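You operate a simulated robot arm through the tools that you are given. There is no shell and no other tool. Be economical: measure what you need, move in short steps, check, and stop when the job is done.

You run a simulated two-armed robot. Do the job below in one go: nothing can be reset, and whatever is moved stays where it is left.

Task
Spray the blue cloth twice with the blue bottle, wipe the window smear, then the sill dust.
Fine: both bottles stay where they stand, the green one unused; put the cloth back where it lay; leave the window stay as it is. What is to be rubbed or washed off counts as gone when no trace of it is left.

The check looks at the end state, three seconds after you hand in, the way a careful person would. Anything else that was tipped, shoved, dropped, spilled or broken makes it a failure. Flat cloth is picked up by pressing the open fingertips on it (5 to 10 N) and closing them slowly along it; thin cloth reads only 2 to 8 mm in the jaws.

Robot
Two 7-joint arms with two-finger parallel grippers on one trunk, on a base that drives. Base frame: it is fixed to the floor where the robot stands at the start and does not move with it; the origin is under the middle of the robot, x ahead of it, y to its left, z up. Readings come in cm, degrees, newtons and seconds.
The left shoulder is at the start at [7, 13.4, 130.1], the right one opposite. With the tool pointing down near the work surface each hand reaches from about 18 to 64 cm from the robot's upright axis, wherever it stands, measured 20 degrees to its own side. Places, roughly: pump of the blue bottle [50, -10, 120]; pump of the green bottle [50, -20, 120]; sill dust [50, 40, 100]; window catch [60, -10, 110]; window smear [60, 40, 130]. Payload 1.57 kg a hand.
The tool frame of a hand sits at the grasp point between the pads (the TCP): z along the fingers, y along the line on which they close. The tips reach 3 cm beyond it. Largest opening 8 cm; finger width 1.7, thickness 1.2; the body of the gripper, 4 by 8.2 cm, starts 8 cm behind the TCP.
Orientation is that of the tool frame in the base frame, as a unit quaternion [w, x, y, z]. With the fingers straight down and closing along the base's y, the tool's x points along the base's -x, its y along +y and its z along -z.

Tools
- The arms move only by the tool servo_tool. It takes "left_commands", "right_commands" or both (then of equal length, played together; a hand with none holds still); each is a list of rows, each a list of 3 entries, a list of its own where there are three numbers: the finger opening in cm, from 0 to 8, then the shift along the tool's x, y, z in units of 300 mm (1.0 is 300 mm), then the turn, a rotation vector about the tool's x, y, z in units of 120 degrees (1.0 is 120 degrees). In form: [[fingers, [tx, ty, tz], [wx, wy, wz]], ...]. A call has 1 to 20 rows; each row is the pose to reach, as a shift and turn from the pose commanded when the call began, along the tool's axes at that moment. A call with a number of a shift or a turn outside -1 to 1 is refused whole. Rows are played at 5 a second. More than 5 cm and 8.6 degrees between two rows, or a gripper value outside its range, and nothing of the call is played. A pose out of reach is approached as far as the arm can. The call stops where the force on the tool passes 40 N (or 10 N more than at its start, if that is more) or the arm is blocked; 0.2 s more then pass. The fingers move at their own pace (about 15.3 cm/s each) and stop on an object; they squeeze with about 21 N. The grip force told is the motor's: it shows also when the fingers shut on nothing. Time passes only in rows, and 0.2 s behind the last, so rows that repeat a pose let the fingers close. The reply holds the time, the measured pose of the TCP, the force on the tool along the base axes, the opening and the grip force, in the units named above and with some noise, with the torque about the TCP (base axes, N m) and any sound that the robot's microphone picked up.
- Cameras (640 x 400 px; columns grow to the right, rows downward): "scene" is now at [13.02, 1.73, 151.76]; the picture's right is [0.21, -0.98, 0.00], its down [-0.67, -0.14, -0.73] and it looks along [0.71, 0.15, -0.69] (base axes); focal length 247 px, centre (320, 200). "left" rides on the left gripper at [7.2, 0.7, -12.2] in its tool frame; the picture's right is [-0.09, 1.00, 0.00], its down [-0.84, -0.08, -0.54] and it looks along [-0.54, -0.05, 0.84] (tool axes); focal length 238 px, centre (320, 200). "right" rides on the right gripper at [7.2, -0.7, -12.2] in its tool frame; the picture's right is [0.09, 1.00, 0.00], its down [-0.84, 0.08, -0.54] and it looks along [-0.54, 0.05, 0.84] (tool axes); focal length 238 px, centre (320, 200). There is no depth. A picture from a camera that has moved, and an enlarged one, comes with that camera's place and axes in the base frame and with its lens.
- get_image(camera): a new picture of that camera. It takes no simulated time.
- lift_body(by): slides the trunk up (or, below 0, down) by that many cm; the arms and the scene camera ride with it, the base frame stays. It gives what a move gives, with no picture.
- roll_base(legs): drives the robot by 1 to 6 legs, each [ahead, left, turn to the left] in cm, cm and degrees, along the robot's own axes; the way and the turn of a leg run together, so that a leg with both is an arc; at most 150 cm and 180 degrees a leg. The arms and the cameras ride along, it lands a little off, and it stops where it bumps. It gives what a move gives.
- head_to(pan, tilt): turns the head with the scene camera to pan (to the left, within 86 degrees either way) and tilt (down, from -29 to 69), counted from straight ahead of the robot. It gives what a move gives.
- close_up(camera, box): a new picture of the part [left, top, right, bottom] of that camera's present view, enlarged. It takes no simulated time.
- job_done(): hands the job in; it is judged then, once.

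Work in short steps. Places have to be worked out from the pictures, the camera data and where the tool is seen: move nearer, look again, correct. Check each grasp and each placing, and mend what went wrong. You have 120 turns and 88 pictures in all, those below and enlarged ones among them. Open the grippers and draw the arms clear of the work before you hand the job in, unless the task says otherwise; then end with one line.

The tools are called after ">>>" by a JSON object that holds its "fn" and its "kwargs". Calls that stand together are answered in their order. servo_tool: Moves the arms, as the interface text tells. Its arguments: {"type":"object","properties":{"left_commands":{"type":"array","items":{"type":"array"}},"right_commands":{"type":"array","items":{"type":"array"}}},"required":[]} The other tools are called the same way: lift_body (by) slides the trunk up or down; roll_base (legs) drives the base; head_to (pan, tilt) turns the head that bears the scene camera; get_image (camera) takes a picture; close_up (camera, box) takes an enlarged picture of a part of a camera's view; job_done () hands the job in.

At the start:

```text
clock: 0.0
left_tcp_pos: [34.1, 40.76, 99.96]
left_orientation: [0.0, 0.001, 1.0, 0.0]
left_force: [-0.8, -0.3, 0.3]
left_moment: [0.01, -0.02, 0.0]
left_width: 8.0
left_grasp_force: 0.0
right_tcp_pos: [41.01, 5.15, 114.97]
right_orientation: [0.0, 0.0, 1.0, 0.0]
right_force: [-0.2, -0.7, -0.3]
right_moment: [0.02, 0.0, 0.01]
right_width: 8.0
right_grasp_force: 0.1
trunk travel left (down, up): [-87.5, 6.5]
robot x, y, heading: [0.17, -0.11, 0.1]
head pan, tilt: [11.9, 43.4]
```

scene: 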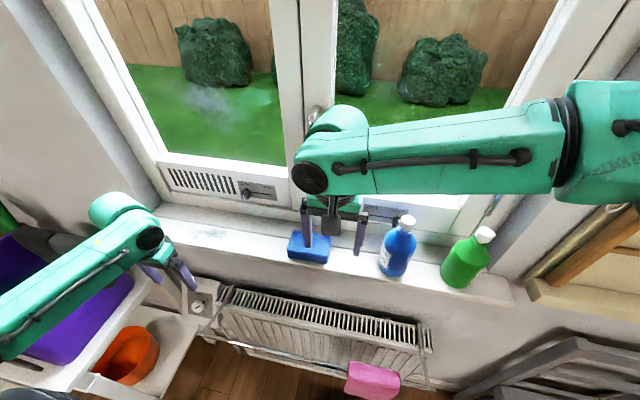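
right: 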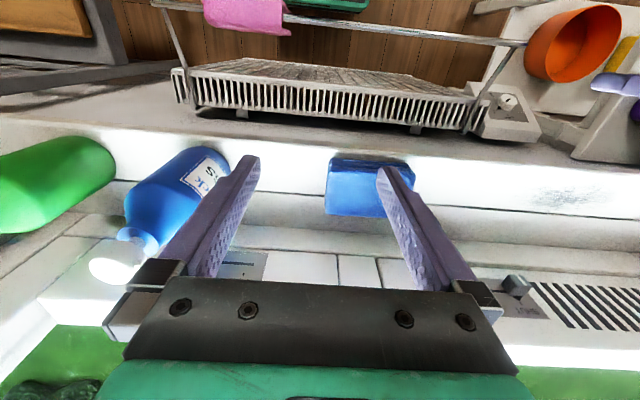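
left: 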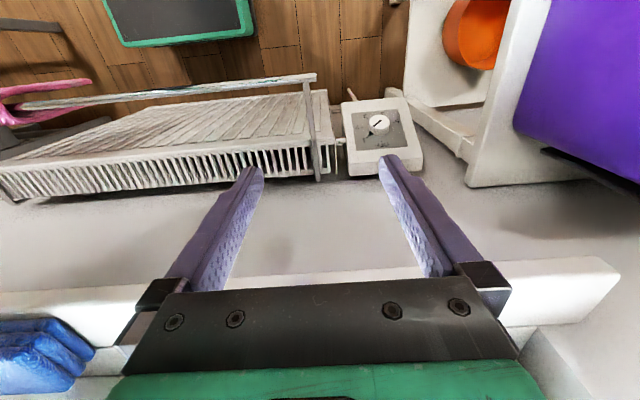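

The blue cloth seems to lie folded on the sill, just under the right hand; I take enlarged looks at the cloth, bottles and smear.

>>> {"fn": "close_up", "kwargs": {"camera": "scene", "box": [270, 190, 510, 340]}}

>>> {"fn": "close_up", "kwargs": {"camera": "scene", "box": [130, 60, 340, 260]}}

>>> {"fn": "close_up", "kwargs": {"camera": "right", "box": [80, 120, 440, 300]}}

```text
2.67 times, centred on (390, 265) of scene
camera zoom: at [13.02, 1.73, 151.76], right [0.21, -0.98, 0.0], down [-0.67, -0.14, -0.73], along [0.71, 0.15, -0.69], focal length 659 px, centre (133, 27)
```

zoom: 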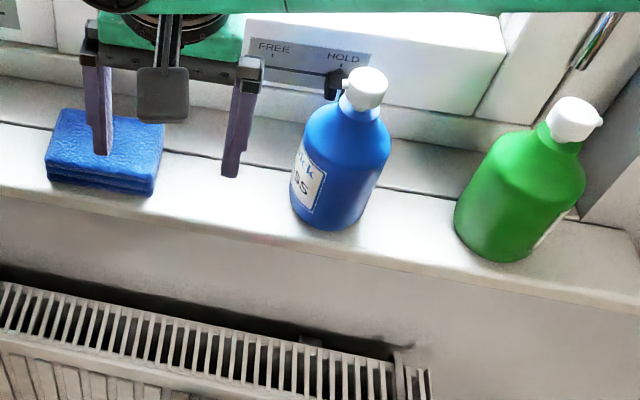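

```text
2.00 times, centred on (235, 160) of scene
camera zoom: at [13.02, 1.73, 151.76], right [0.21, -0.98, 0.0], down [-0.67, -0.14, -0.73], along [0.71, 0.15, -0.69], focal length 494 px, centre (490, 280)
```

zoom: 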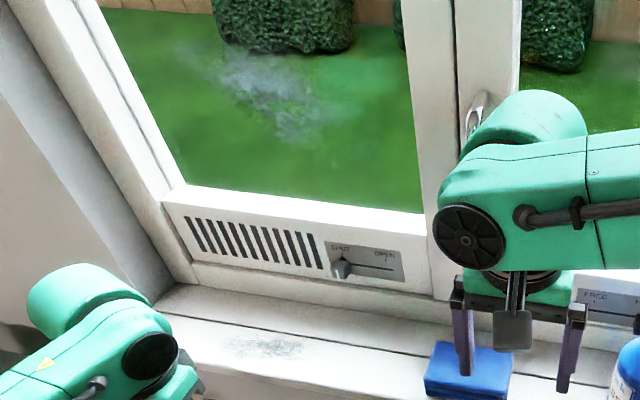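

```text
1.78 times, centred on (260, 210) of right
camera zoom: at [33.73, 4.67, 127.23], right [-0.09, 1.0, 0.0], down [0.84, 0.08, 0.54], along [0.54, 0.05, -0.84], focal length 424 px, centre (427, 182)
```

zoom: 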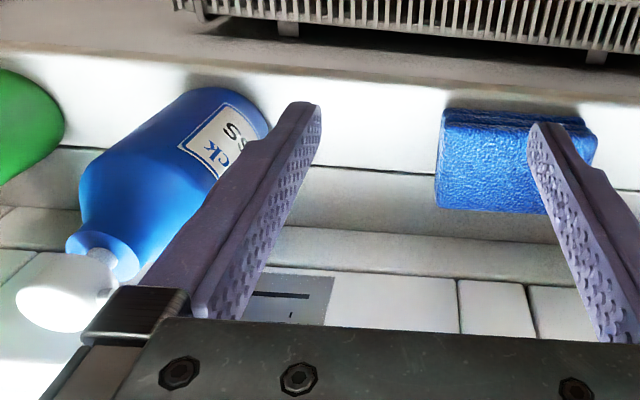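

Cap of the blue bottle works out near [47.3, -8.2, 115.8] with the nozzle facing +y; the cloth's top is near [47.6, 11.3, 102.5]. I raise the right hand and bring it, closed, above and short of the pump, to clear the cloth.

>>> {"fn": "servo_tool", "kwargs": {"right_commands": [[8, [0, 0, -0.15], [0, 0, 0]], [8, [0, 0, -0.3], [0, 0, 0]], [4, [0, 0, -0.4], [0, 0, 0]], [0, [-0.05, -0.13, -0.4], [0, 0, 0]], [0, [-0.1, -0.26, -0.4], [0, 0, 0]], [0, [-0.15, -0.38, -0.4], [0, 0, 0]], [0, [-0.2, -0.443, -0.4], [0, 0, 0]], [0, [-0.21, -0.443, -0.4], [0, 0, 0]]]}}

>>> {"fn": "get_image", "kwargs": {"camera": "right"}}

>>> {"fn": "get_image", "kwargs": {"camera": "scene"}}

```text
clock: 1.8
left_tcp_pos: [34.13, 40.66, 99.96]
left_orientation: [0.0, 0.0, 1.0, 0.0]
left_force: [-0.8, -1.0, 0.2]
left_moment: [0.02, 0.02, -0.01]
left_width: 7.99
left_grasp_force: 0.0
right_tcp_pos: [47.34, -8.13, 127.02]
right_orientation: [0.0, 0.001, 1.0, 0.0]
right_force: [-0.2, -0.4, -0.6]
right_moment: [0.02, -0.01, -0.02]
right_width: 0.0
right_grasp_force: 20.9
trunk travel left (down, up): [-87.5, 6.5]
robot x, y, heading: [-0.17, 0.03, -0.1]
head pan, tilt: [11.9, 43.4]
```

```text
81 pictures are left
camera right: at [40.04, -8.67, 139.25], right [-0.09, 1.0, 0.0], down [0.84, 0.08, 0.54], along [0.54, 0.05, -0.84], focal length 238 px, centre (320, 200)
```

right: 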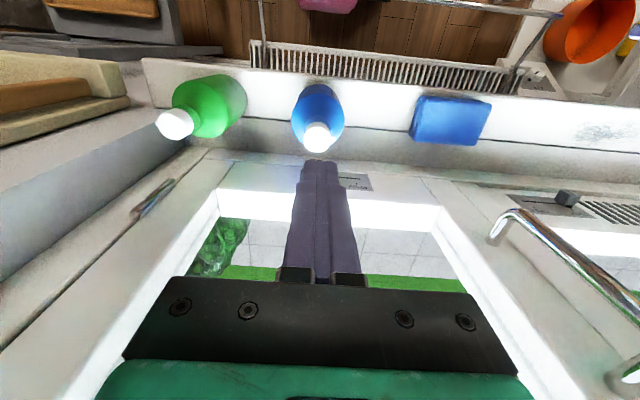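

```text
80 pictures are left
camera scene: at [13.04, 1.73, 151.76], right [0.21, -0.98, 0.0], down [-0.67, -0.14, -0.73], along [0.71, 0.15, -0.69], focal length 247 px, centre (320, 200)
```

scene: 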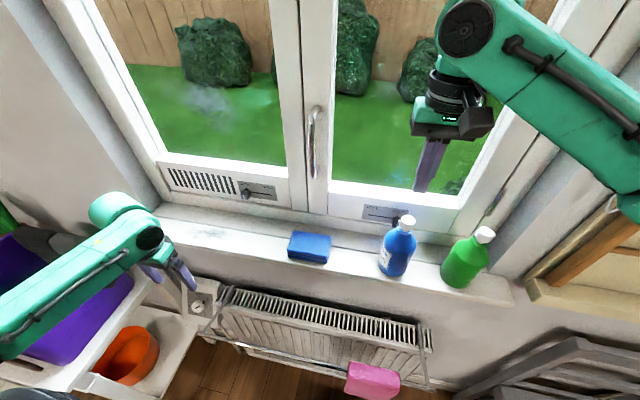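

The finger tips hang straight above the cap as computed. I zoom in on the pump for its nozzle direction and on the cloth for its size.

>>> {"fn": "close_up", "kwargs": {"camera": "right", "box": [260, 70, 500, 220]}}

>>> {"fn": "close_up", "kwargs": {"camera": "scene", "box": [360, 190, 440, 290]}}

>>> {"fn": "close_up", "kwargs": {"camera": "scene", "box": [270, 215, 350, 275]}}

```text
2.67 times, centred on (380, 145) of right
camera zoom: at [40.04, -8.67, 139.25], right [-0.09, 1.0, 0.0], down [0.84, 0.08, 0.54], along [0.54, 0.05, -0.84], focal length 636 px, centre (160, 347)
```

zoom: 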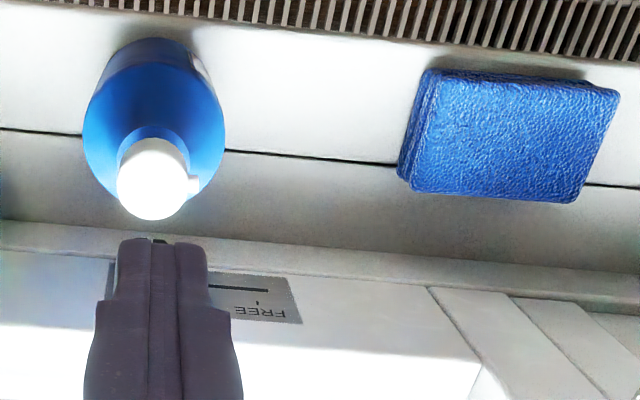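

```text
4.00 times, centred on (400, 240) of scene
camera zoom: at [13.04, 1.73, 151.76], right [0.21, -0.98, 0.0], down [-0.67, -0.14, -0.73], along [0.71, 0.15, -0.69], focal length 988 px, centre (0, 40)
```

zoom: 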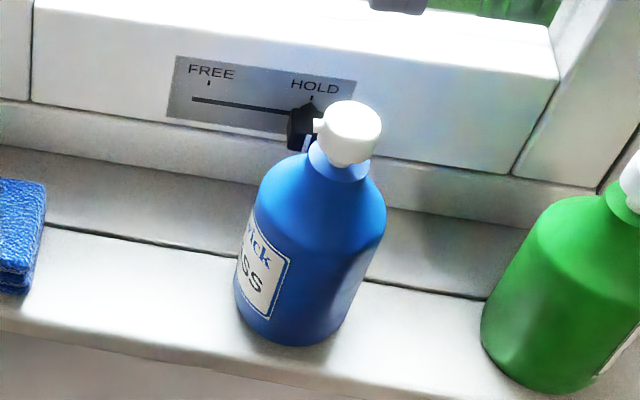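

```text
6.67 times, centred on (310, 245) of scene
camera zoom: at [13.04, 1.73, 151.76], right [0.21, -0.98, 0.0], down [-0.67, -0.14, -0.73], along [0.71, 0.15, -0.69], focal length 1647 px, centre (387, -100)
```

zoom: 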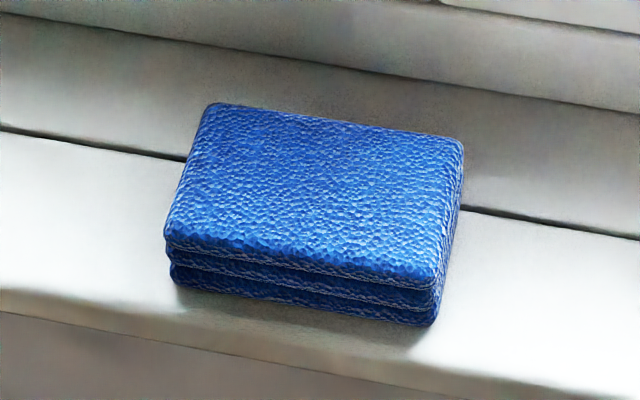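

The cloth is a folded block about 6.3 cm (x) by 10.3 cm (y), centre about [47.9, 11.7], top near z 103; it fits the jaws if they close along x. I bring the left hand above it, turned 90 degrees.

>>> {"fn": "servo_tool", "kwargs": {"left_commands": [[8, [0, 0, -0.15], [0, 0, 0.06]], [8, [0, 0, -0.3], [0, 0, 0.12]], [8, [0, 0, -0.45], [0, 0, 0.18]], [8, [-0.04, -0.1, -0.5], [0, 0, 0.24]], [8, [-0.09, -0.2, -0.5], [0, 0, 0.3]], [8, [-0.14, -0.3, -0.5], [0, 0, 0.36]], [8, [-0.19, -0.4, -0.5], [0, 0, 0.42]], [8, [-0.24, -0.5, -0.5], [0, 0, 0.48]], [8, [-0.29, -0.6, -0.5], [0, 0, 0.54]], [8, [-0.34, -0.7, -0.5], [0, 0, 0.6]], [8, [-0.38, -0.8, -0.5], [0, 0, 0.66]], [8, [-0.42, -0.9, -0.5], [0, 0, 0.72]], [8, [-0.46, -0.967, -0.5], [0, 0, 0.75]], [8, [-0.46, -0.967, -0.5], [0, 0, 0.75]]]}}

>>> {"fn": "get_image", "kwargs": {"camera": "left"}}

>>> {"fn": "get_image", "kwargs": {"camera": "scene"}}

```text
clock: 4.5
left_tcp_pos: [46.71, 13.82, 115.08]
left_orientation: [-0.002, 0.688, 0.726, 0.0]
left_force: [0.0, 1.0, 0.7]
left_moment: [-0.04, -0.02, 0.03]
left_width: 8.01
left_grasp_force: 0.0
right_tcp_pos: [46.89, -7.9, 127.12]
right_orientation: [0.001, 0.0, 1.0, -0.001]
right_force: [0.3, -0.3, 0.3]
right_moment: [0.0, 0.0, 0.0]
right_width: 0.01
right_grasp_force: 21.1
trunk travel left (down, up): [-87.5, 6.5]
robot x, y, heading: [0.27, -0.14, 0.4]
head pan, tilt: [11.9, 43.4]
stopped in row 13 (left hand): the force on the tool passed its limit at 60 N (the readings are from after the stop); the commanded pose is now the measured one
```

```text
76 pictures are left
camera left: at [47.15, 20.86, 127.21], right [1.0, -0.04, 0.0], down [-0.03, -0.84, 0.54], along [-0.02, -0.54, -0.84], focal length 238 px, centre (320, 200)
```

left: 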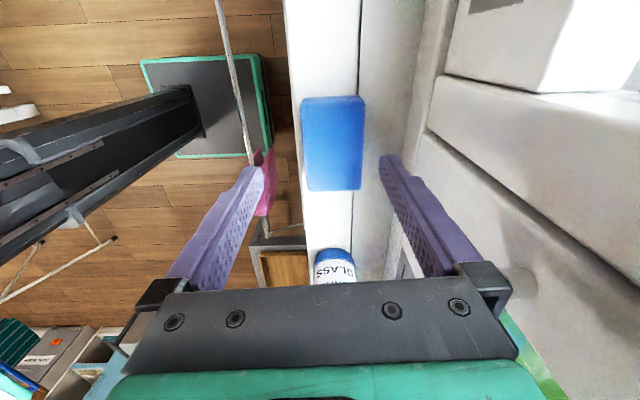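

```text
75 pictures are left
camera scene: at [12.61, 2.05, 151.79], right [0.21, -0.98, 0.0], down [-0.67, -0.14, -0.73], along [0.71, 0.15, -0.69], focal length 247 px, centre (320, 200)
```

scene: 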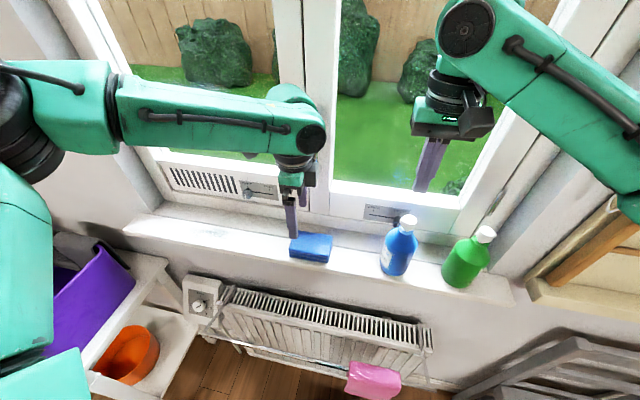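

The left arm bumped something near the mullion, likely the window handle. I look closely before moving.

>>> {"fn": "close_up", "kwargs": {"camera": "scene", "box": [220, 70, 380, 270]}}

>>> {"fn": "close_up", "kwargs": {"camera": "right", "box": [380, 60, 640, 400]}}

```text
2.00 times, centred on (300, 170) of scene
camera zoom: at [12.61, 2.05, 151.79], right [0.21, -0.98, 0.0], down [-0.67, -0.14, -0.73], along [0.71, 0.15, -0.69], focal length 494 px, centre (360, 260)
```

zoom: 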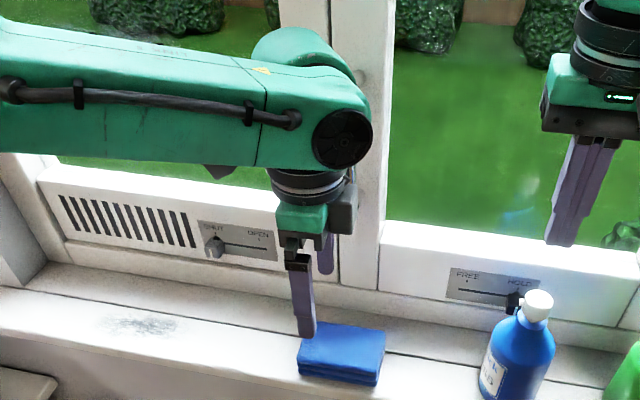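

```text
1.18 times, centred on (510, 230) of right
camera zoom: at [39.68, -8.34, 139.38], right [-0.09, 1.0, 0.0], down [0.84, 0.08, 0.54], along [0.54, 0.05, -0.84], focal length 280 px, centre (96, 165)
```

zoom: 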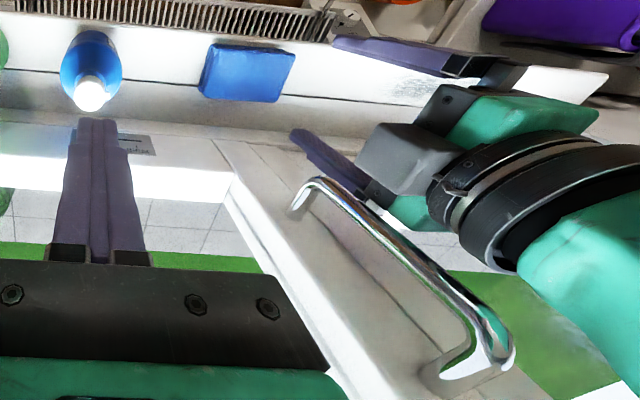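

The pull handle (bar about x 53–55, y 12.7, z 118–133) was touched by the wrist; it looks unmoved. I back off toward +y and lean the wrist away from it by 25° about the closing axis.

>>> {"fn": "servo_tool", "kwargs": {"left_commands": [[8, [0.08, -0.03, 0], [0, -0.05, 0.01]], [8, [0.16, -0.03, 0], [0, -0.11, 0.02]], [8, [0.18, -0.02, 0], [0, -0.16, 0.026]], [8, [0.18, 0, 0], [0, -0.208, 0.026]], [8, [0.18, 0, 0], [0, -0.208, 0.026]]]}}

>>> {"fn": "get_image", "kwargs": {"camera": "left"}}

>>> {"fn": "get_image", "kwargs": {"camera": "right"}}

```text
clock: 5.7
left_tcp_pos: [46.6, 18.95, 115.07]
left_orientation: [0.153, 0.691, 0.69, -0.149]
left_force: [-0.5, -0.5, -0.5]
left_moment: [0.02, 0.02, -0.02]
left_width: 7.98
left_grasp_force: 0.1
right_tcp_pos: [47.26, -7.93, 127.01]
right_orientation: [0.0, 0.0, 1.0, -0.001]
right_force: [0.0, -0.1, 0.5]
right_moment: [-0.01, 0.0, 0.0]
right_width: 0.0
right_grasp_force: 20.9
trunk travel left (down, up): [-87.5, 6.5]
robot x, y, heading: [-0.19, -0.1, 0.2]
head pan, tilt: [11.9, 43.4]
```

```text
72 pictures are left
camera left: at [47.37, 30.59, 123.0], right [1.0, -0.08, 0.04], down [-0.08, -0.53, 0.84], along [-0.05, -0.84, -0.54], focal length 238 px, centre (320, 200)
```

left: 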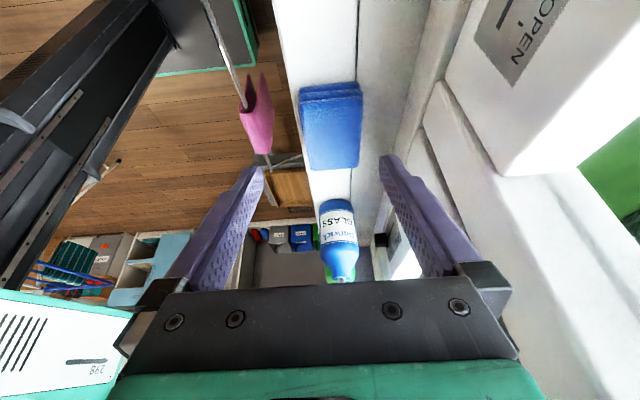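

```text
71 pictures are left
camera right: at [39.95, -8.52, 139.28], right [-0.09, 1.0, 0.0], down [0.84, 0.08, 0.54], along [0.54, 0.05, -0.84], focal length 238 px, centre (320, 200)
```

right: 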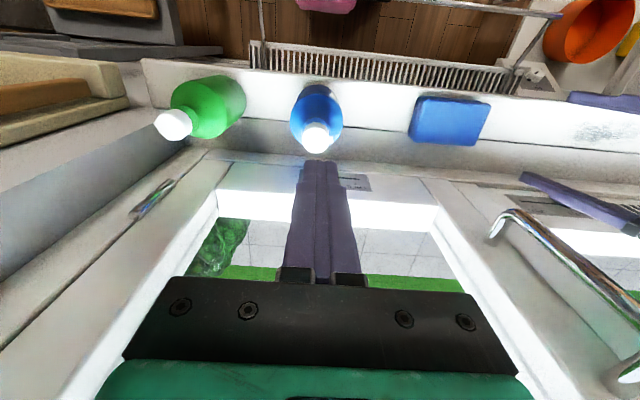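

Handle unmoved. Cloth: x 45.1–51.1, y 6.5–16.8, top 102.5, sill at 100. The line along the tool leads right to its middle, so I slide x by 1.5 and go down along the tool, to tips about 0.9 cm above the sill.

>>> {"fn": "servo_tool", "kwargs": {"left_commands": [[8, [0, 0.05, 0.05], [0, 0, 0]], [8, [0, 0.05, 0.15], [0, 0, 0]], [8, [0, 0.05, 0.23], [0, 0, 0]], [8, [0, 0.05, 0.3], [0, 0, 0]], [8, [0, 0.05, 0.34], [0, 0, 0]], [8, [0, 0.05, 0.34], [0, 0, 0]]]}}

>>> {"fn": "get_image", "kwargs": {"camera": "left"}}

>>> {"fn": "get_image", "kwargs": {"camera": "right"}}

```text
clock: 7.1
left_tcp_pos: [48.15, 14.56, 105.75]
left_orientation: [0.152, 0.691, 0.691, -0.15]
left_force: [0.0, -0.2, -0.1]
left_moment: [0.0, 0.02, 0.0]
left_width: 8.02
left_grasp_force: 0.1
right_tcp_pos: [47.21, -8.11, 126.92]
right_orientation: [0.0, 0.001, 1.0, 0.0]
right_force: [0.2, -0.3, -0.5]
right_moment: [0.03, 0.01, 0.0]
right_width: 0.01
right_grasp_force: 21.5
trunk travel left (down, up): [-87.5, 6.5]
robot x, y, heading: [-0.19, -0.07, 0.2]
head pan, tilt: [11.9, 43.4]
```

```text
70 pictures are left
camera left: at [48.93, 26.23, 113.74], right [1.0, -0.08, 0.04], down [-0.08, -0.54, 0.84], along [-0.05, -0.84, -0.54], focal length 238 px, centre (320, 200)
```

left: 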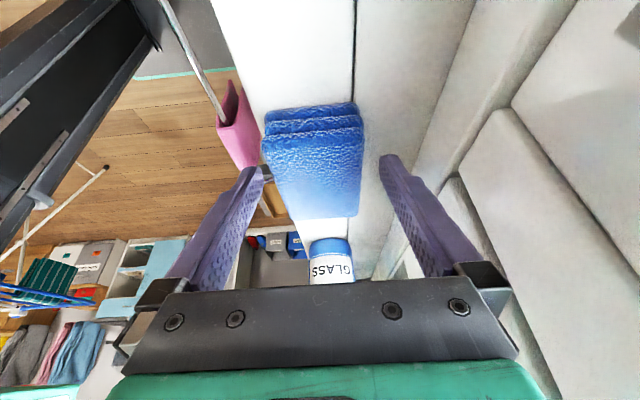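

```text
69 pictures are left
camera right: at [40.01, -8.6, 139.26], right [-0.09, 1.0, 0.0], down [0.84, 0.08, 0.54], along [0.54, 0.05, -0.84], focal length 238 px, centre (320, 200)
```

right: 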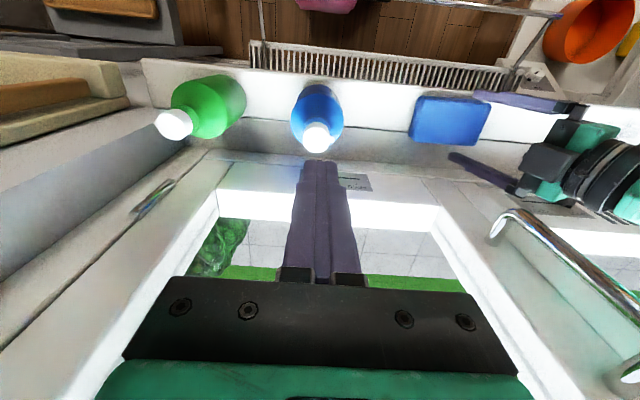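

Jaws straddle the cloth, centred to within 0.2 cm. I go 2 cm further along the tool, then close slowly.

>>> {"fn": "servo_tool", "kwargs": {"left_commands": [[8, [0, -0.005, 0.035], [0, 0, 0]], [8, [0, -0.005, 0.068], [0, 0, 0]], [7, [0, -0.005, 0.068], [0, 0, 0]], [6.6, [0, -0.005, 0.068], [0, 0, 0]], [6.2, [0, -0.005, 0.068], [0, 0, 0]], [5.8, [0, -0.005, 0.068], [0, 0, 0]], [5.4, [0, -0.005, 0.068], [0, 0, 0]], [5.0, [0, -0.005, 0.068], [0, 0, 0]], [5.0, [0, -0.005, 0.068], [0, 0, 0]]]}}

>>> {"fn": "get_image", "kwargs": {"camera": "left"}}

```text
clock: 9.1
left_tcp_pos: [47.97, 13.86, 103.83]
left_orientation: [0.152, 0.691, 0.691, -0.148]
left_force: [-0.5, 1.8, -0.7]
left_moment: [0.0, 0.01, -0.01]
left_width: 6.3
left_grasp_force: 21.1
right_tcp_pos: [47.21, -8.14, 127.03]
right_orientation: [0.0, 0.0, 1.0, 0.0]
right_force: [0.1, -0.4, 0.3]
right_moment: [-0.02, 0.01, 0.03]
right_width: 0.01
right_grasp_force: 21.5
trunk travel left (down, up): [-87.5, 6.5]
robot x, y, heading: [-0.12, 0.02, 0.2]
head pan, tilt: [11.9, 43.4]
```

```text
68 pictures are left
camera left: at [48.83, 25.35, 111.88], right [1.0, -0.08, 0.04], down [-0.08, -0.54, 0.84], along [-0.05, -0.84, -0.54], focal length 238 px, centre (320, 200)
```

left: 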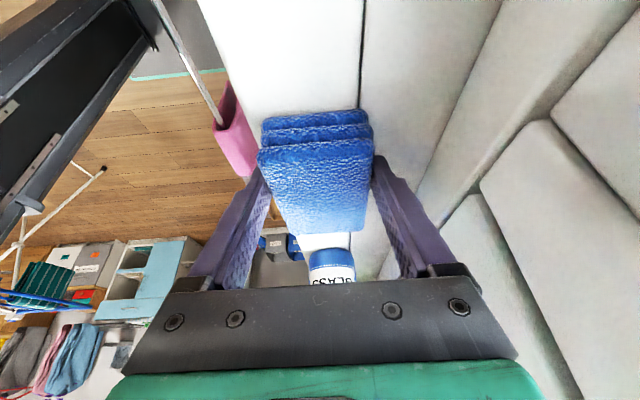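

Jaws closed on the cloth at 6.3 cm with 21 N. I lift it back along the tool axis and check.

>>> {"fn": "servo_tool", "kwargs": {"left_commands": [[4, [0, 0, -0.04], [0, 0, 0]], [4, [0, 0, -0.1], [0, 0, 0]], [4, [0, 0, -0.2], [0, 0, 0]], [4, [0, 0, -0.3], [0, 0, 0]], [4, [0, 0, -0.4], [0, 0, 0]], [4, [0, 0, -0.4], [0, 0, 0]]]}}

>>> {"fn": "get_image", "kwargs": {"camera": "left"}}

>>> {"fn": "get_image", "kwargs": {"camera": "right"}}

>>> {"fn": "get_image", "kwargs": {"camera": "scene"}}

```text
clock: 10.5
left_tcp_pos: [47.92, 18.79, 114.73]
left_orientation: [0.153, 0.691, 0.691, -0.149]
left_force: [0.0, 0.2, -0.4]
left_moment: [0.03, 0.0, 0.02]
left_width: 6.3
left_grasp_force: 20.9
right_tcp_pos: [47.35, -8.09, 126.95]
right_orientation: [0.0, 0.0, 1.0, 0.0]
right_force: [0.3, -1.1, 0.6]
right_moment: [0.01, 0.02, 0.01]
right_width: 0.02
right_grasp_force: 20.9
trunk travel left (down, up): [-87.5, 6.5]
robot x, y, heading: [0.15, 0.16, -0.0]
head pan, tilt: [11.9, 43.4]
```

```text
67 pictures are left
camera left: at [48.79, 30.31, 122.74], right [1.0, -0.08, 0.04], down [-0.08, -0.54, 0.84], along [-0.05, -0.84, -0.54], focal length 238 px, centre (320, 200)
```

left: 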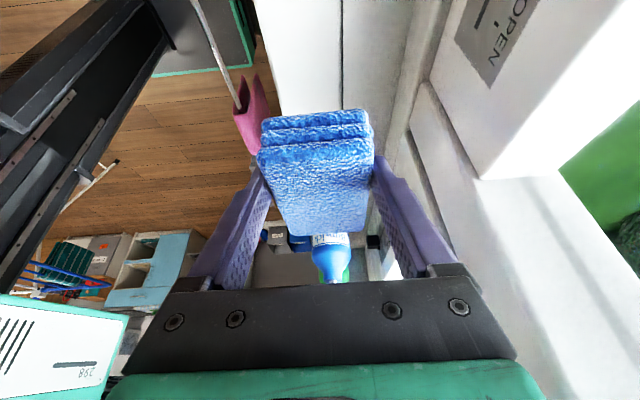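

```text
66 pictures are left
camera right: at [40.09, -8.63, 139.23], right [-0.09, 1.0, 0.0], down [0.84, 0.08, 0.54], along [0.54, 0.05, -0.84], focal length 238 px, centre (320, 200)
```

right: 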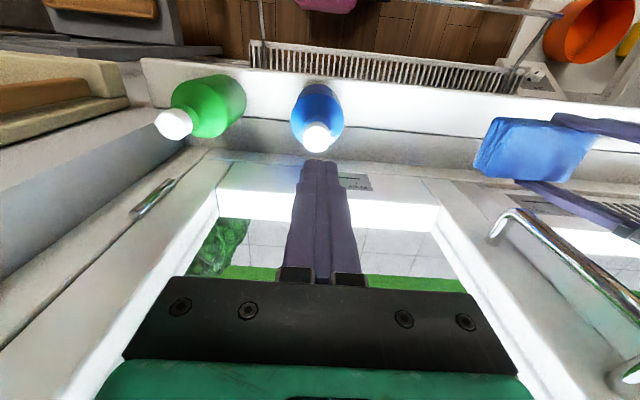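

```text
65 pictures are left
camera scene: at [13.06, 1.74, 151.76], right [0.21, -0.98, 0.0], down [-0.67, -0.14, -0.73], along [0.71, 0.15, -0.69], focal length 247 px, centre (320, 200)
```

scene: 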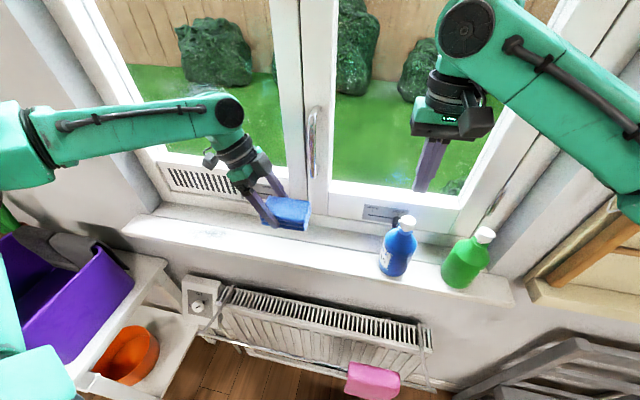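

The cloth is held, level, and the bottles are unmoved. Nozzle is at about [47.7, -6.5, 115.7] facing +y; I bring the cloth in front of it (centre about y 4.5), turning its underside 45° toward the nozzle.

>>> {"fn": "servo_tool", "kwargs": {"left_commands": [[4, [-0.03, -0.01, 0.01], [0, -0.06, 0]], [4, [-0.06, -0.023, 0.02], [0, -0.12, 0]], [4, [-0.12, -0.023, 0.04], [0, -0.18, 0]], [4, [-0.18, -0.023, 0.06], [0, -0.24, 0]], [4, [-0.24, -0.023, 0.08], [0, -0.3, 0]], [4, [-0.3, -0.023, 0.1], [0, -0.35, 0]], [4, [-0.346, -0.023, 0.12], [0, -0.375, 0]], [4, [-0.346, -0.023, 0.12], [0, -0.375, 0]]]}}

>>> {"fn": "get_image", "kwargs": {"camera": "right"}}

>>> {"fn": "get_image", "kwargs": {"camera": "scene"}}

```text
clock: 12.3
left_tcp_pos: [43.73, 8.38, 118.58]
left_orientation: [0.401, 0.583, 0.588, -0.392]
left_force: [-0.4, 0.2, -0.5]
left_moment: [0.02, -0.01, -0.01]
left_width: 6.28
left_grasp_force: 20.8
left hand out of reach, approached as far as the arm can: row 6, 7, 8
right_tcp_pos: [47.45, -8.07, 127.02]
right_orientation: [-0.001, -0.001, 1.0, -0.001]
right_force: [0.0, -0.6, -0.5]
right_moment: [0.04, -0.01, -0.01]
right_width: 0.0
right_grasp_force: 21.3
trunk travel left (down, up): [-87.5, 6.5]
robot x, y, heading: [-0.15, 0.25, 0.1]
head pan, tilt: [11.9, 43.4]
```

```text
64 pictures are left
camera right: at [40.2, -8.65, 139.19], right [-0.09, 1.0, 0.0], down [0.84, 0.08, 0.54], along [0.54, 0.05, -0.84], focal length 238 px, centre (320, 200)
```

right: 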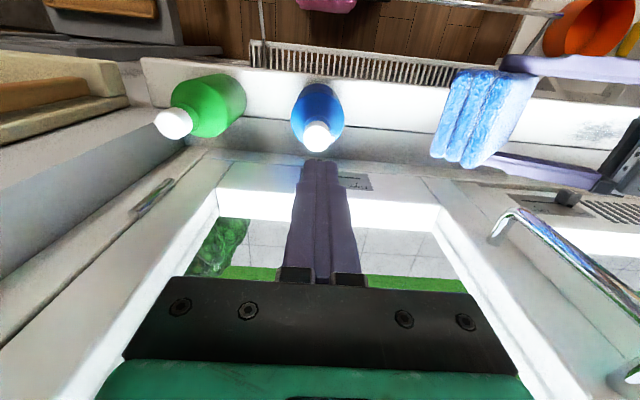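

```text
63 pictures are left
camera scene: at [13.19, 1.71, 151.74], right [0.21, -0.98, 0.0], down [-0.67, -0.14, -0.73], along [0.71, 0.15, -0.69], focal length 247 px, centre (320, 200)
```

scene: 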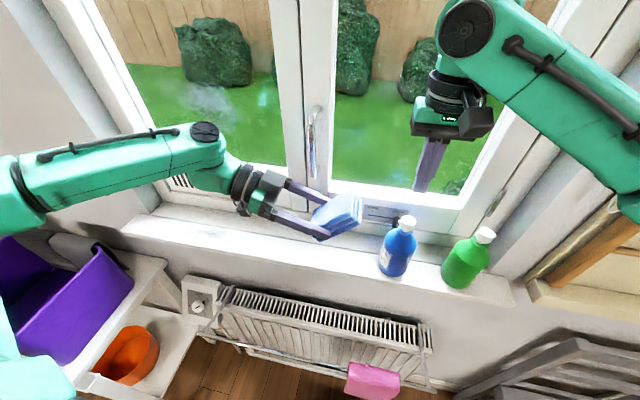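

The last rows were out of reach: the cloth sits 4 cm short in x. I lessen the tilt by 13° in place and see which pose results.

>>> {"fn": "servo_tool", "kwargs": {"left_commands": [[4, [0, 0, 0], [0, 0.05, 0]], [4, [0, 0, 0], [0, 0.108, 0]], [4, [0, 0, 0], [0, 0.108, 0]]]}}

```text
clock: 13.1
left_tcp_pos: [43.55, 8.44, 118.76]
left_orientation: [0.337, 0.622, 0.623, -0.333]
left_force: [1.0, 0.6, -1.2]
left_moment: [0.0, 0.01, 0.02]
left_width: 6.3
left_grasp_force: 21.1
right_tcp_pos: [47.48, -8.11, 126.86]
right_orientation: [-0.001, 0.0, 1.0, -0.001]
right_force: [0.0, -0.3, 0.0]
right_moment: [-0.03, -0.03, -0.01]
right_width: 0.02
right_grasp_force: 21.3
trunk travel left (down, up): [-87.5, 6.5]
robot x, y, heading: [-0.08, 0.11, 0.1]
head pan, tilt: [11.9, 43.4]
```

The commanded pose follows the measured one. Now I shift +3.9 in x, -0.7 in y, -2.1 in z.

>>> {"fn": "servo_tool", "kwargs": {"left_commands": [[4, [0.015, 0.043, 0.02], [0, 0, 0]], [4, [0.03, 0.086, 0.04], [0, 0, 0]], [4, [0.045, 0.13, 0.059], [0, 0, 0]], [4, [0.045, 0.13, 0.059], [0, 0, 0]]]}}

>>> {"fn": "get_image", "kwargs": {"camera": "right"}}

>>> {"fn": "get_image", "kwargs": {"camera": "scene"}}

```text
clock: 14.1
left_tcp_pos: [46.41, 7.81, 117.02]
left_orientation: [0.338, 0.626, 0.619, -0.333]
left_force: [-27.1, 4.1, 7.2]
left_moment: [0.17, -1.2, 1.13]
left_width: 6.32
left_grasp_force: 20.9
right_tcp_pos: [46.07, -7.93, 127.45]
right_orientation: [0.005, 0.0, 1.0, -0.001]
right_force: [-0.2, 0.1, -0.6]
right_moment: [0.03, -0.04, -0.01]
right_width: 0.0
right_grasp_force: 20.4
trunk travel left (down, up): [-87.5, 6.5]
robot x, y, heading: [0.01, -0.09, -0.0]
head pan, tilt: [11.9, 43.4]
```

```text
62 pictures are left
camera right: at [38.8, -8.41, 139.64], right [-0.09, 1.0, 0.0], down [0.83, 0.08, 0.55], along [0.55, 0.05, -0.84], focal length 238 px, centre (320, 200)
```

right: 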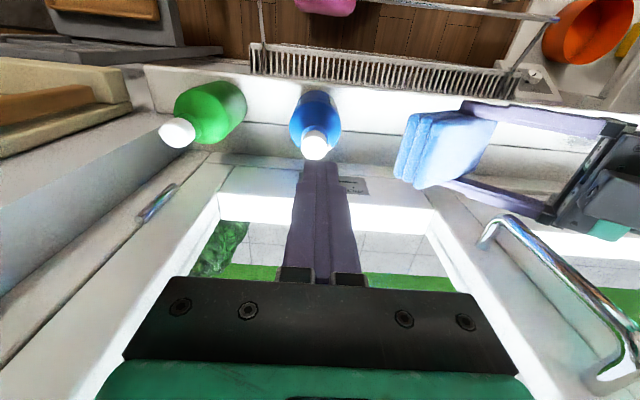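

```text
61 pictures are left
camera scene: at [11.64, 1.96, 151.89], right [0.21, -0.98, 0.0], down [-0.66, -0.14, -0.73], along [0.72, 0.15, -0.68], focal length 247 px, centre (320, 200)
```

scene: 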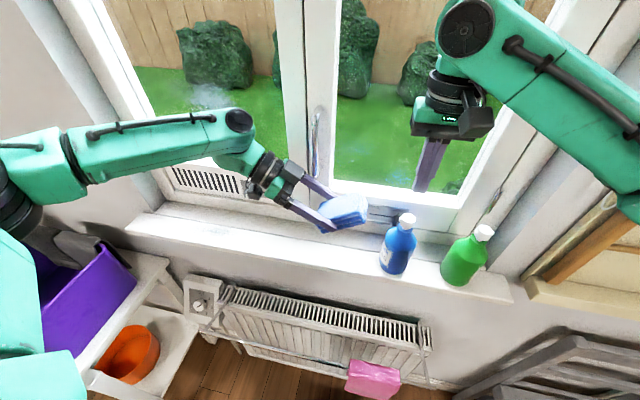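

The left arm presses something (27 N) and the base is pushed back 1.4 cm, so I back off in x at once. Then I yaw the hand 35°, so that the wrist lies farther from the window.

>>> {"fn": "servo_tool", "kwargs": {"left_commands": [[4, [0, -0.07, 0], [0, 0, 0]], [4, [0, -0.12, 0], [0, 0, 0]], [4, [0, -0.12, 0], [-0.05, 0, -0.033]], [4, [0, -0.12, 0], [-0.1, 0, -0.066]], [4, [0, -0.12, 0], [-0.15, 0, -0.1]], [4, [0, -0.12, 0], [-0.2, 0, -0.135]], [4, [0, -0.12, 0], [-0.242, 0, -0.163]], [4, [0, -0.12, 0], [-0.242, 0, -0.163]]]}}

>>> {"fn": "get_image", "kwargs": {"camera": "scene"}}

```text
clock: 15.9
left_tcp_pos: [43.95, 7.74, 116.45]
left_orientation: [0.421, 0.404, 0.782, -0.22]
left_force: [-0.2, -0.6, -0.1]
left_moment: [0.04, 0.01, -0.02]
left_width: 6.32
left_grasp_force: 21.5
right_tcp_pos: [47.43, -8.13, 127.0]
right_orientation: [-0.002, 0.0, 1.0, 0.0]
right_force: [-0.1, -0.2, 0.5]
right_moment: [-0.03, -0.01, 0.02]
right_width: 0.0
right_grasp_force: 21.1
trunk travel left (down, up): [-87.5, 6.5]
robot x, y, heading: [-0.06, 0.24, 0.1]
head pan, tilt: [11.9, 43.4]
```

```text
60 pictures are left
camera scene: at [13.06, 1.8, 151.75], right [0.21, -0.98, 0.0], down [-0.67, -0.14, -0.73], along [0.71, 0.15, -0.69], focal length 247 px, centre (320, 200)
```

scene: 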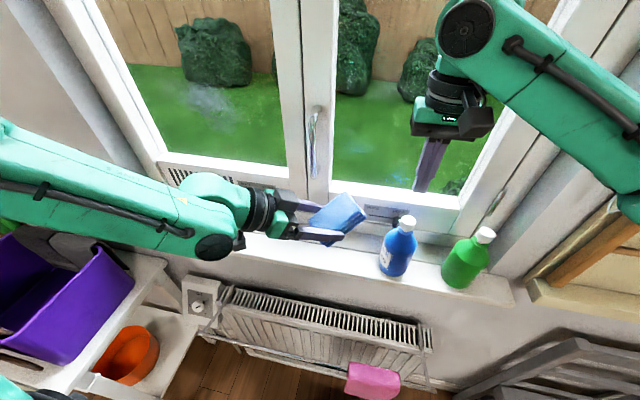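

Arm is free and the base came back. I move the cloth the last 2 cm in front of the nozzle and view from both cameras.

>>> {"fn": "servo_tool", "kwargs": {"left_commands": [[4, [-0.02, 0.015, 0.02], [0, 0, 0]], [4, [-0.037, 0.029, 0.041], [0, 0, 0]], [4, [-0.037, 0.029, 0.041], [0, 0, 0]]]}}

>>> {"fn": "get_image", "kwargs": {"camera": "right"}}

>>> {"fn": "close_up", "kwargs": {"camera": "scene", "box": [240, 100, 500, 300]}}

```text
clock: 16.7
left_tcp_pos: [45.55, 6.98, 116.92]
left_orientation: [0.421, 0.405, 0.781, -0.221]
left_force: [-0.9, 0.5, 0.1]
left_moment: [-0.01, 0.02, 0.04]
left_width: 6.33
left_grasp_force: 21.0
right_tcp_pos: [47.3, -7.89, 126.96]
right_orientation: [0.0, 0.0, 1.0, -0.002]
right_force: [-0.7, 0.0, 0.0]
right_moment: [0.01, -0.01, 0.0]
right_width: 0.0
right_grasp_force: 20.5
trunk travel left (down, up): [-87.5, 6.5]
robot x, y, heading: [-0.03, 0.07, 0.3]
head pan, tilt: [11.9, 43.4]
```

```text
59 pictures are left
camera right: at [40.02, -8.49, 139.26], right [-0.09, 1.0, 0.0], down [0.84, 0.08, 0.54], along [0.54, 0.05, -0.84], focal length 238 px, centre (320, 200)
```

right: 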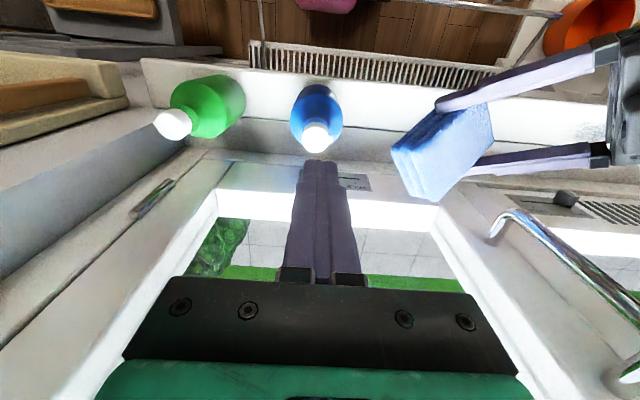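

```text
2.00 times, centred on (370, 200) of scene
camera zoom: at [12.99, 1.89, 151.76], right [0.21, -0.98, 0.0], down [-0.67, -0.14, -0.73], along [0.71, 0.15, -0.69], focal length 494 px, centre (220, 200)
```

zoom: 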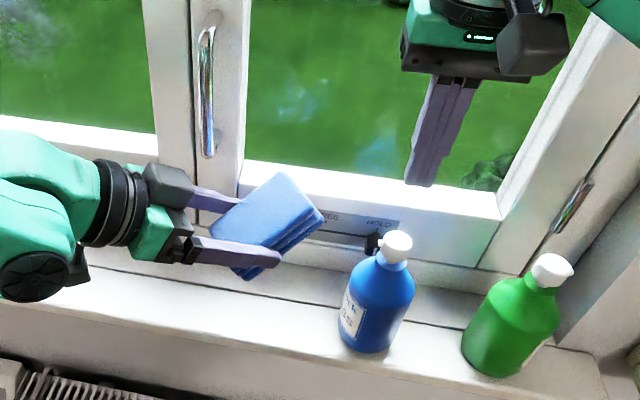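

The cloth is in front of the nozzle. I lower the closed right fingers to just above the cap.

>>> {"fn": "servo_tool", "kwargs": {"right_commands": [[0, [-0.005, 0, 0.08], [0, 0, 0]], [0, [-0.005, 0, 0.14], [0, 0, 0]], [0, [-0.005, 0, 0.18], [0, 0, 0]], [0, [-0.005, 0, 0.2], [0, 0, 0]], [0, [-0.005, 0, 0.2], [0, 0, 0]]]}}

>>> {"fn": "close_up", "kwargs": {"camera": "scene", "box": [360, 180, 440, 240]}}

>>> {"fn": "close_up", "kwargs": {"camera": "right", "box": [260, 90, 420, 190]}}

```text
clock: 17.9
left_tcp_pos: [45.65, 6.9, 116.78]
left_orientation: [0.421, 0.405, 0.781, -0.219]
left_force: [0.6, -0.6, 0.3]
left_moment: [0.0, 0.02, 0.01]
left_width: 6.33
left_grasp_force: 20.9
right_tcp_pos: [47.56, -8.19, 121.02]
right_orientation: [0.0, 0.001, 1.0, 0.0]
right_force: [0.1, -1.2, -0.2]
right_moment: [0.0, 0.01, 0.01]
right_width: 0.01
right_grasp_force: 21.3
trunk travel left (down, up): [-87.5, 6.5]
robot x, y, heading: [-0.29, -0.15, 0.3]
head pan, tilt: [11.9, 43.4]
```

```text
6.67 times, centred on (400, 210) of scene
camera zoom: at [13.04, 1.76, 151.76], right [0.21, -0.98, 0.0], down [-0.67, -0.14, -0.73], along [0.71, 0.15, -0.69], focal length 1647 px, centre (-213, 133)
```

zoom: 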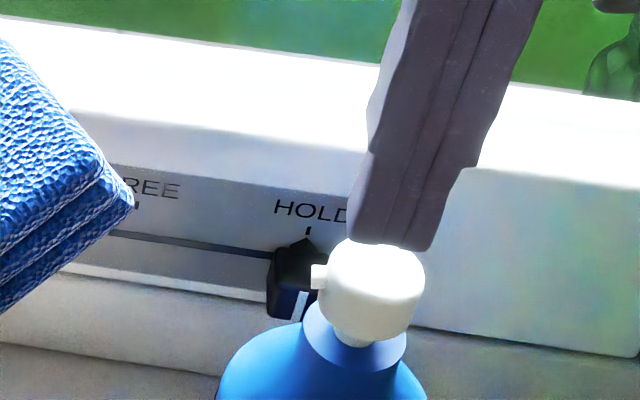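

```text
4.00 times, centred on (340, 140) of right
camera zoom: at [40.26, -8.65, 133.21], right [-0.09, 1.0, 0.0], down [0.84, 0.08, 0.54], along [0.54, 0.05, -0.84], focal length 953 px, centre (240, 440)
```

zoom: 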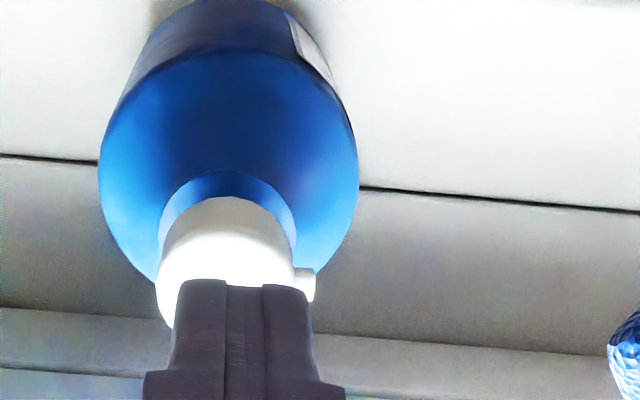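

Fingers are over the cap, about 0.3 cm off-centre; I correct and press down slowly by 1 cm.

>>> {"fn": "servo_tool", "kwargs": {"right_commands": [[0, [0.012, -0.003, 0], [0, 0, 0]], [0, [0.012, -0.003, 0.01], [0, 0, 0]], [0, [0.012, -0.003, 0.02], [0, 0, 0]], [0, [0.012, -0.003, 0.03], [0, 0, 0]], [0, [0.012, -0.003, 0.033], [0, 0, 0]]]}}

>>> {"fn": "close_up", "kwargs": {"camera": "scene", "box": [360, 180, 440, 240]}}

```text
clock: 19.1
left_tcp_pos: [45.58, 6.94, 116.82]
left_orientation: [0.42, 0.406, 0.781, -0.22]
left_force: [-0.2, -0.1, -0.9]
left_moment: [-0.01, 0.02, 0.02]
left_width: 6.31
left_grasp_force: 21.5
right_tcp_pos: [47.0, -8.23, 119.97]
right_orientation: [0.0, 0.001, 1.0, 0.001]
right_force: [0.3, 0.1, 0.3]
right_moment: [0.0, -0.01, 0.02]
right_width: 0.0
right_grasp_force: 21.2
trunk travel left (down, up): [-87.5, 6.5]
robot x, y, heading: [0.01, -0.45, 0.5]
head pan, tilt: [11.9, 43.4]
```

```text
6.67 times, centred on (400, 210) of scene
camera zoom: at [13.04, 1.74, 151.76], right [0.21, -0.98, 0.0], down [-0.67, -0.14, -0.73], along [0.71, 0.15, -0.69], focal length 1647 px, centre (-213, 133)
```

zoom: 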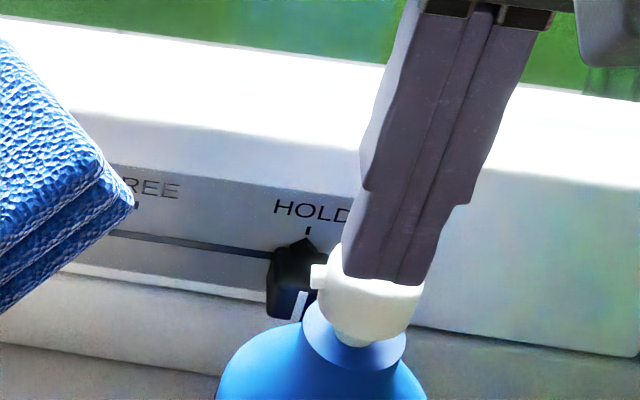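

No contact yet (tips at z 117.0). I go on down in 2 mm steps.

>>> {"fn": "servo_tool", "kwargs": {"right_commands": [[0, [-0.003, 0.008, 0.007], [0, 0, 0]], [0, [-0.003, 0.008, 0.014], [0, 0, 0]], [0, [-0.003, 0.008, 0.021], [0, 0, 0]]]}}

>>> {"fn": "close_up", "kwargs": {"camera": "scene", "box": [360, 180, 440, 240]}}

```text
clock: 19.9
left_tcp_pos: [45.54, 6.93, 116.77]
left_orientation: [0.421, 0.406, 0.781, -0.22]
left_force: [0.2, 0.2, 0.4]
left_moment: [0.05, 0.02, -0.01]
left_width: 6.29
left_grasp_force: 21.3
right_tcp_pos: [47.09, -7.98, 119.42]
right_orientation: [0.0, 0.0, 1.0, 0.0]
right_force: [0.9, 0.5, -0.1]
right_moment: [-0.02, -0.04, 0.03]
right_width: 0.02
right_grasp_force: 21.0
trunk travel left (down, up): [-87.5, 6.5]
robot x, y, heading: [0.14, 0.16, 0.1]
head pan, tilt: [11.9, 43.4]
```

```text
6.67 times, centred on (400, 210) of scene
camera zoom: at [13.03, 1.74, 151.76], right [0.21, -0.98, 0.0], down [-0.67, -0.14, -0.73], along [0.71, 0.15, -0.69], focal length 1647 px, centre (-213, 133)
```

zoom: 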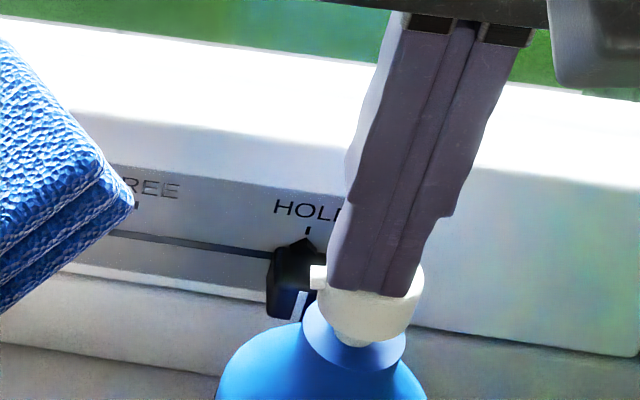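

Tips are at z 116.4 and still free; recomputing with both views puts the cap's top near [47.8, -8.2, 116.1]. I shift +0.6 in x and go on down.

>>> {"fn": "servo_tool", "kwargs": {"right_commands": [[0, [-0.02, -0.004, 0], [0, 0, 0]], [0, [-0.02, -0.004, 0.007], [0, 0, 0]], [0, [-0.02, -0.004, 0.014], [0, 0, 0]], [0, [-0.02, -0.004, 0.021], [0, 0, 0]]]}}

>>> {"fn": "close_up", "kwargs": {"camera": "scene", "box": [340, 180, 440, 260]}}

```text
clock: 20.9
left_tcp_pos: [45.62, 6.86, 116.81]
left_orientation: [0.421, 0.406, 0.781, -0.22]
left_force: [-0.4, -0.5, -0.6]
left_moment: [-0.02, 0.0, -0.01]
left_width: 6.31
left_grasp_force: 21.0
right_tcp_pos: [47.84, -8.03, 118.73]
right_orientation: [0.0, 0.0, 1.0, -0.001]
right_force: [0.9, 0.1, 2.8]
right_moment: [0.01, -0.06, 0.0]
right_width: 0.0
right_grasp_force: 21.3
trunk travel left (down, up): [-87.5, 6.5]
robot x, y, heading: [-0.17, 0.2, 0.2]
head pan, tilt: [11.9, 43.4]
```

```text
5.00 times, centred on (390, 220) of scene
camera zoom: at [13.01, 1.75, 151.77], right [0.21, -0.98, 0.0], down [-0.67, -0.14, -0.73], along [0.71, 0.15, -0.69], focal length 1235 px, centre (-30, 100)
```

zoom: 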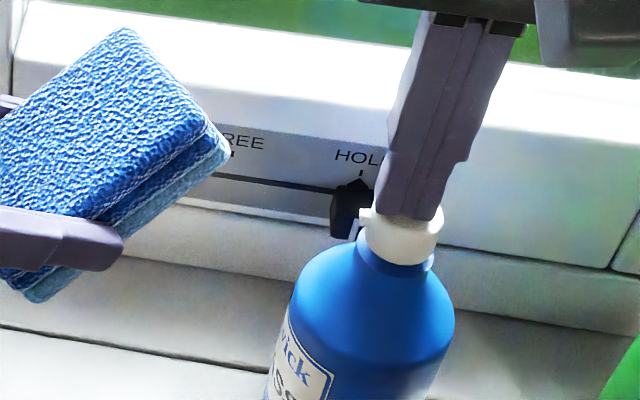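

Contact at about 3 N. I press further, step by step.

>>> {"fn": "servo_tool", "kwargs": {"right_commands": [[0, [0, 0, 0.007], [0, 0, 0]], [0, [0, 0, 0.014], [0, 0, 0]], [0, [0, 0, 0.021], [0, 0, 0]], [0, [0, 0, 0.028], [0, 0, 0]]]}}

>>> {"fn": "close_up", "kwargs": {"camera": "scene", "box": [340, 180, 440, 260]}}

```text
clock: 21.9
left_tcp_pos: [45.43, 6.99, 116.85]
left_orientation: [0.421, 0.405, 0.781, -0.219]
left_force: [0.3, 0.0, -0.2]
left_moment: [0.01, 0.02, 0.03]
left_width: 6.31
left_grasp_force: 21.2
right_tcp_pos: [47.75, -8.12, 118.1]
right_orientation: [0.002, 0.002, 1.0, 0.001]
right_force: [4.7, -0.5, 21.4]
right_moment: [0.01, -0.23, 0.03]
right_width: 0.0
right_grasp_force: 21.4
trunk travel left (down, up): [-87.5, 6.5]
robot x, y, heading: [0.37, -0.39, 0.1]
head pan, tilt: [11.9, 43.4]
```

```text
5.00 times, centred on (390, 220) of scene
camera zoom: at [12.83, 1.8, 151.81], right [0.21, -0.98, 0.0], down [-0.67, -0.14, -0.73], along [0.71, 0.15, -0.69], focal length 1235 px, centre (-30, 100)
```

zoom: 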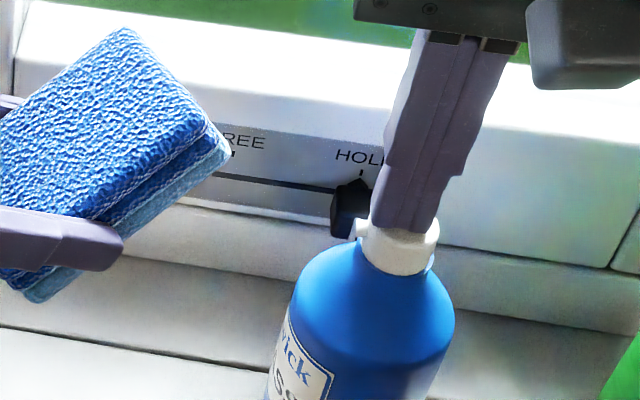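

Pressed to the stop (21 N). I release fully and check the cloth for spray.

>>> {"fn": "servo_tool", "kwargs": {"right_commands": [[0, [0, 0, -0.02], [0, 0, 0]], [0, [0, 0, -0.05], [0, 0, 0]], [0, [0, 0, -0.07], [0, 0, 0]], [0, [0, 0, -0.07], [0, 0, 0]]]}}

>>> {"fn": "close_up", "kwargs": {"camera": "scene", "box": [310, 170, 430, 260]}}

>>> {"fn": "close_up", "kwargs": {"camera": "right", "box": [280, 60, 520, 210]}}

```text
clock: 22.9
left_tcp_pos: [45.53, 6.97, 116.85]
left_orientation: [0.421, 0.405, 0.781, -0.22]
left_force: [-0.4, -1.3, -0.1]
left_moment: [0.01, -0.01, 0.02]
left_width: 6.29
left_grasp_force: 21.2
right_tcp_pos: [47.56, -8.08, 119.87]
right_orientation: [-0.001, 0.0, 1.0, 0.001]
right_force: [-0.2, -0.9, 0.0]
right_moment: [-0.01, 0.01, -0.01]
right_width: 0.0
right_grasp_force: 21.0
trunk travel left (down, up): [-87.5, 6.5]
robot x, y, heading: [-0.13, -0.25, 0.5]
head pan, tilt: [11.9, 43.4]
```

```text
4.44 times, centred on (370, 215) of scene
camera zoom: at [13.05, 1.74, 151.75], right [0.21, -0.98, 0.0], down [-0.67, -0.14, -0.73], along [0.71, 0.15, -0.69], focal length 1098 px, centre (98, 133)
```

zoom: 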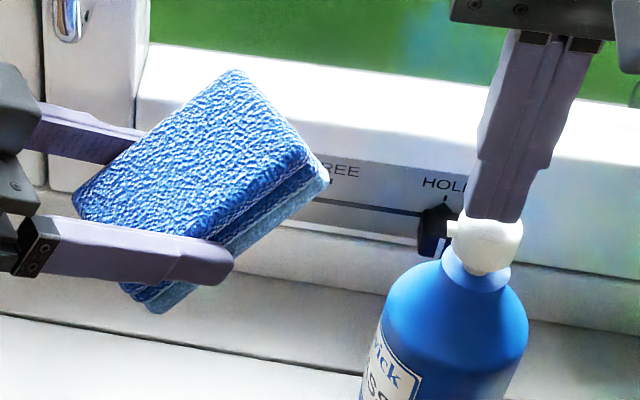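

```text
2.67 times, centred on (400, 135) of right
camera zoom: at [40.55, -8.6, 132.2], right [-0.09, 1.0, 0.0], down [0.84, 0.08, 0.54], along [0.54, 0.05, -0.84], focal length 636 px, centre (107, 373)
```

zoom: 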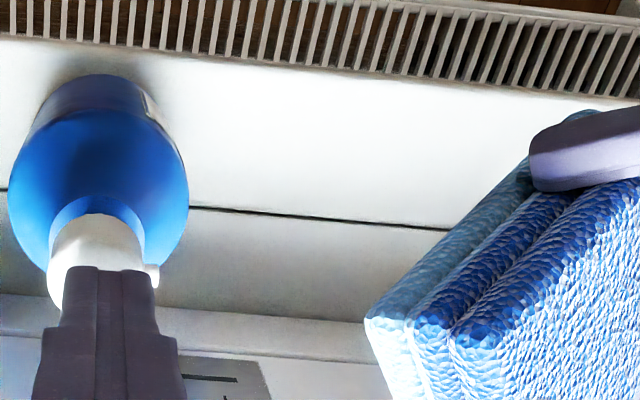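

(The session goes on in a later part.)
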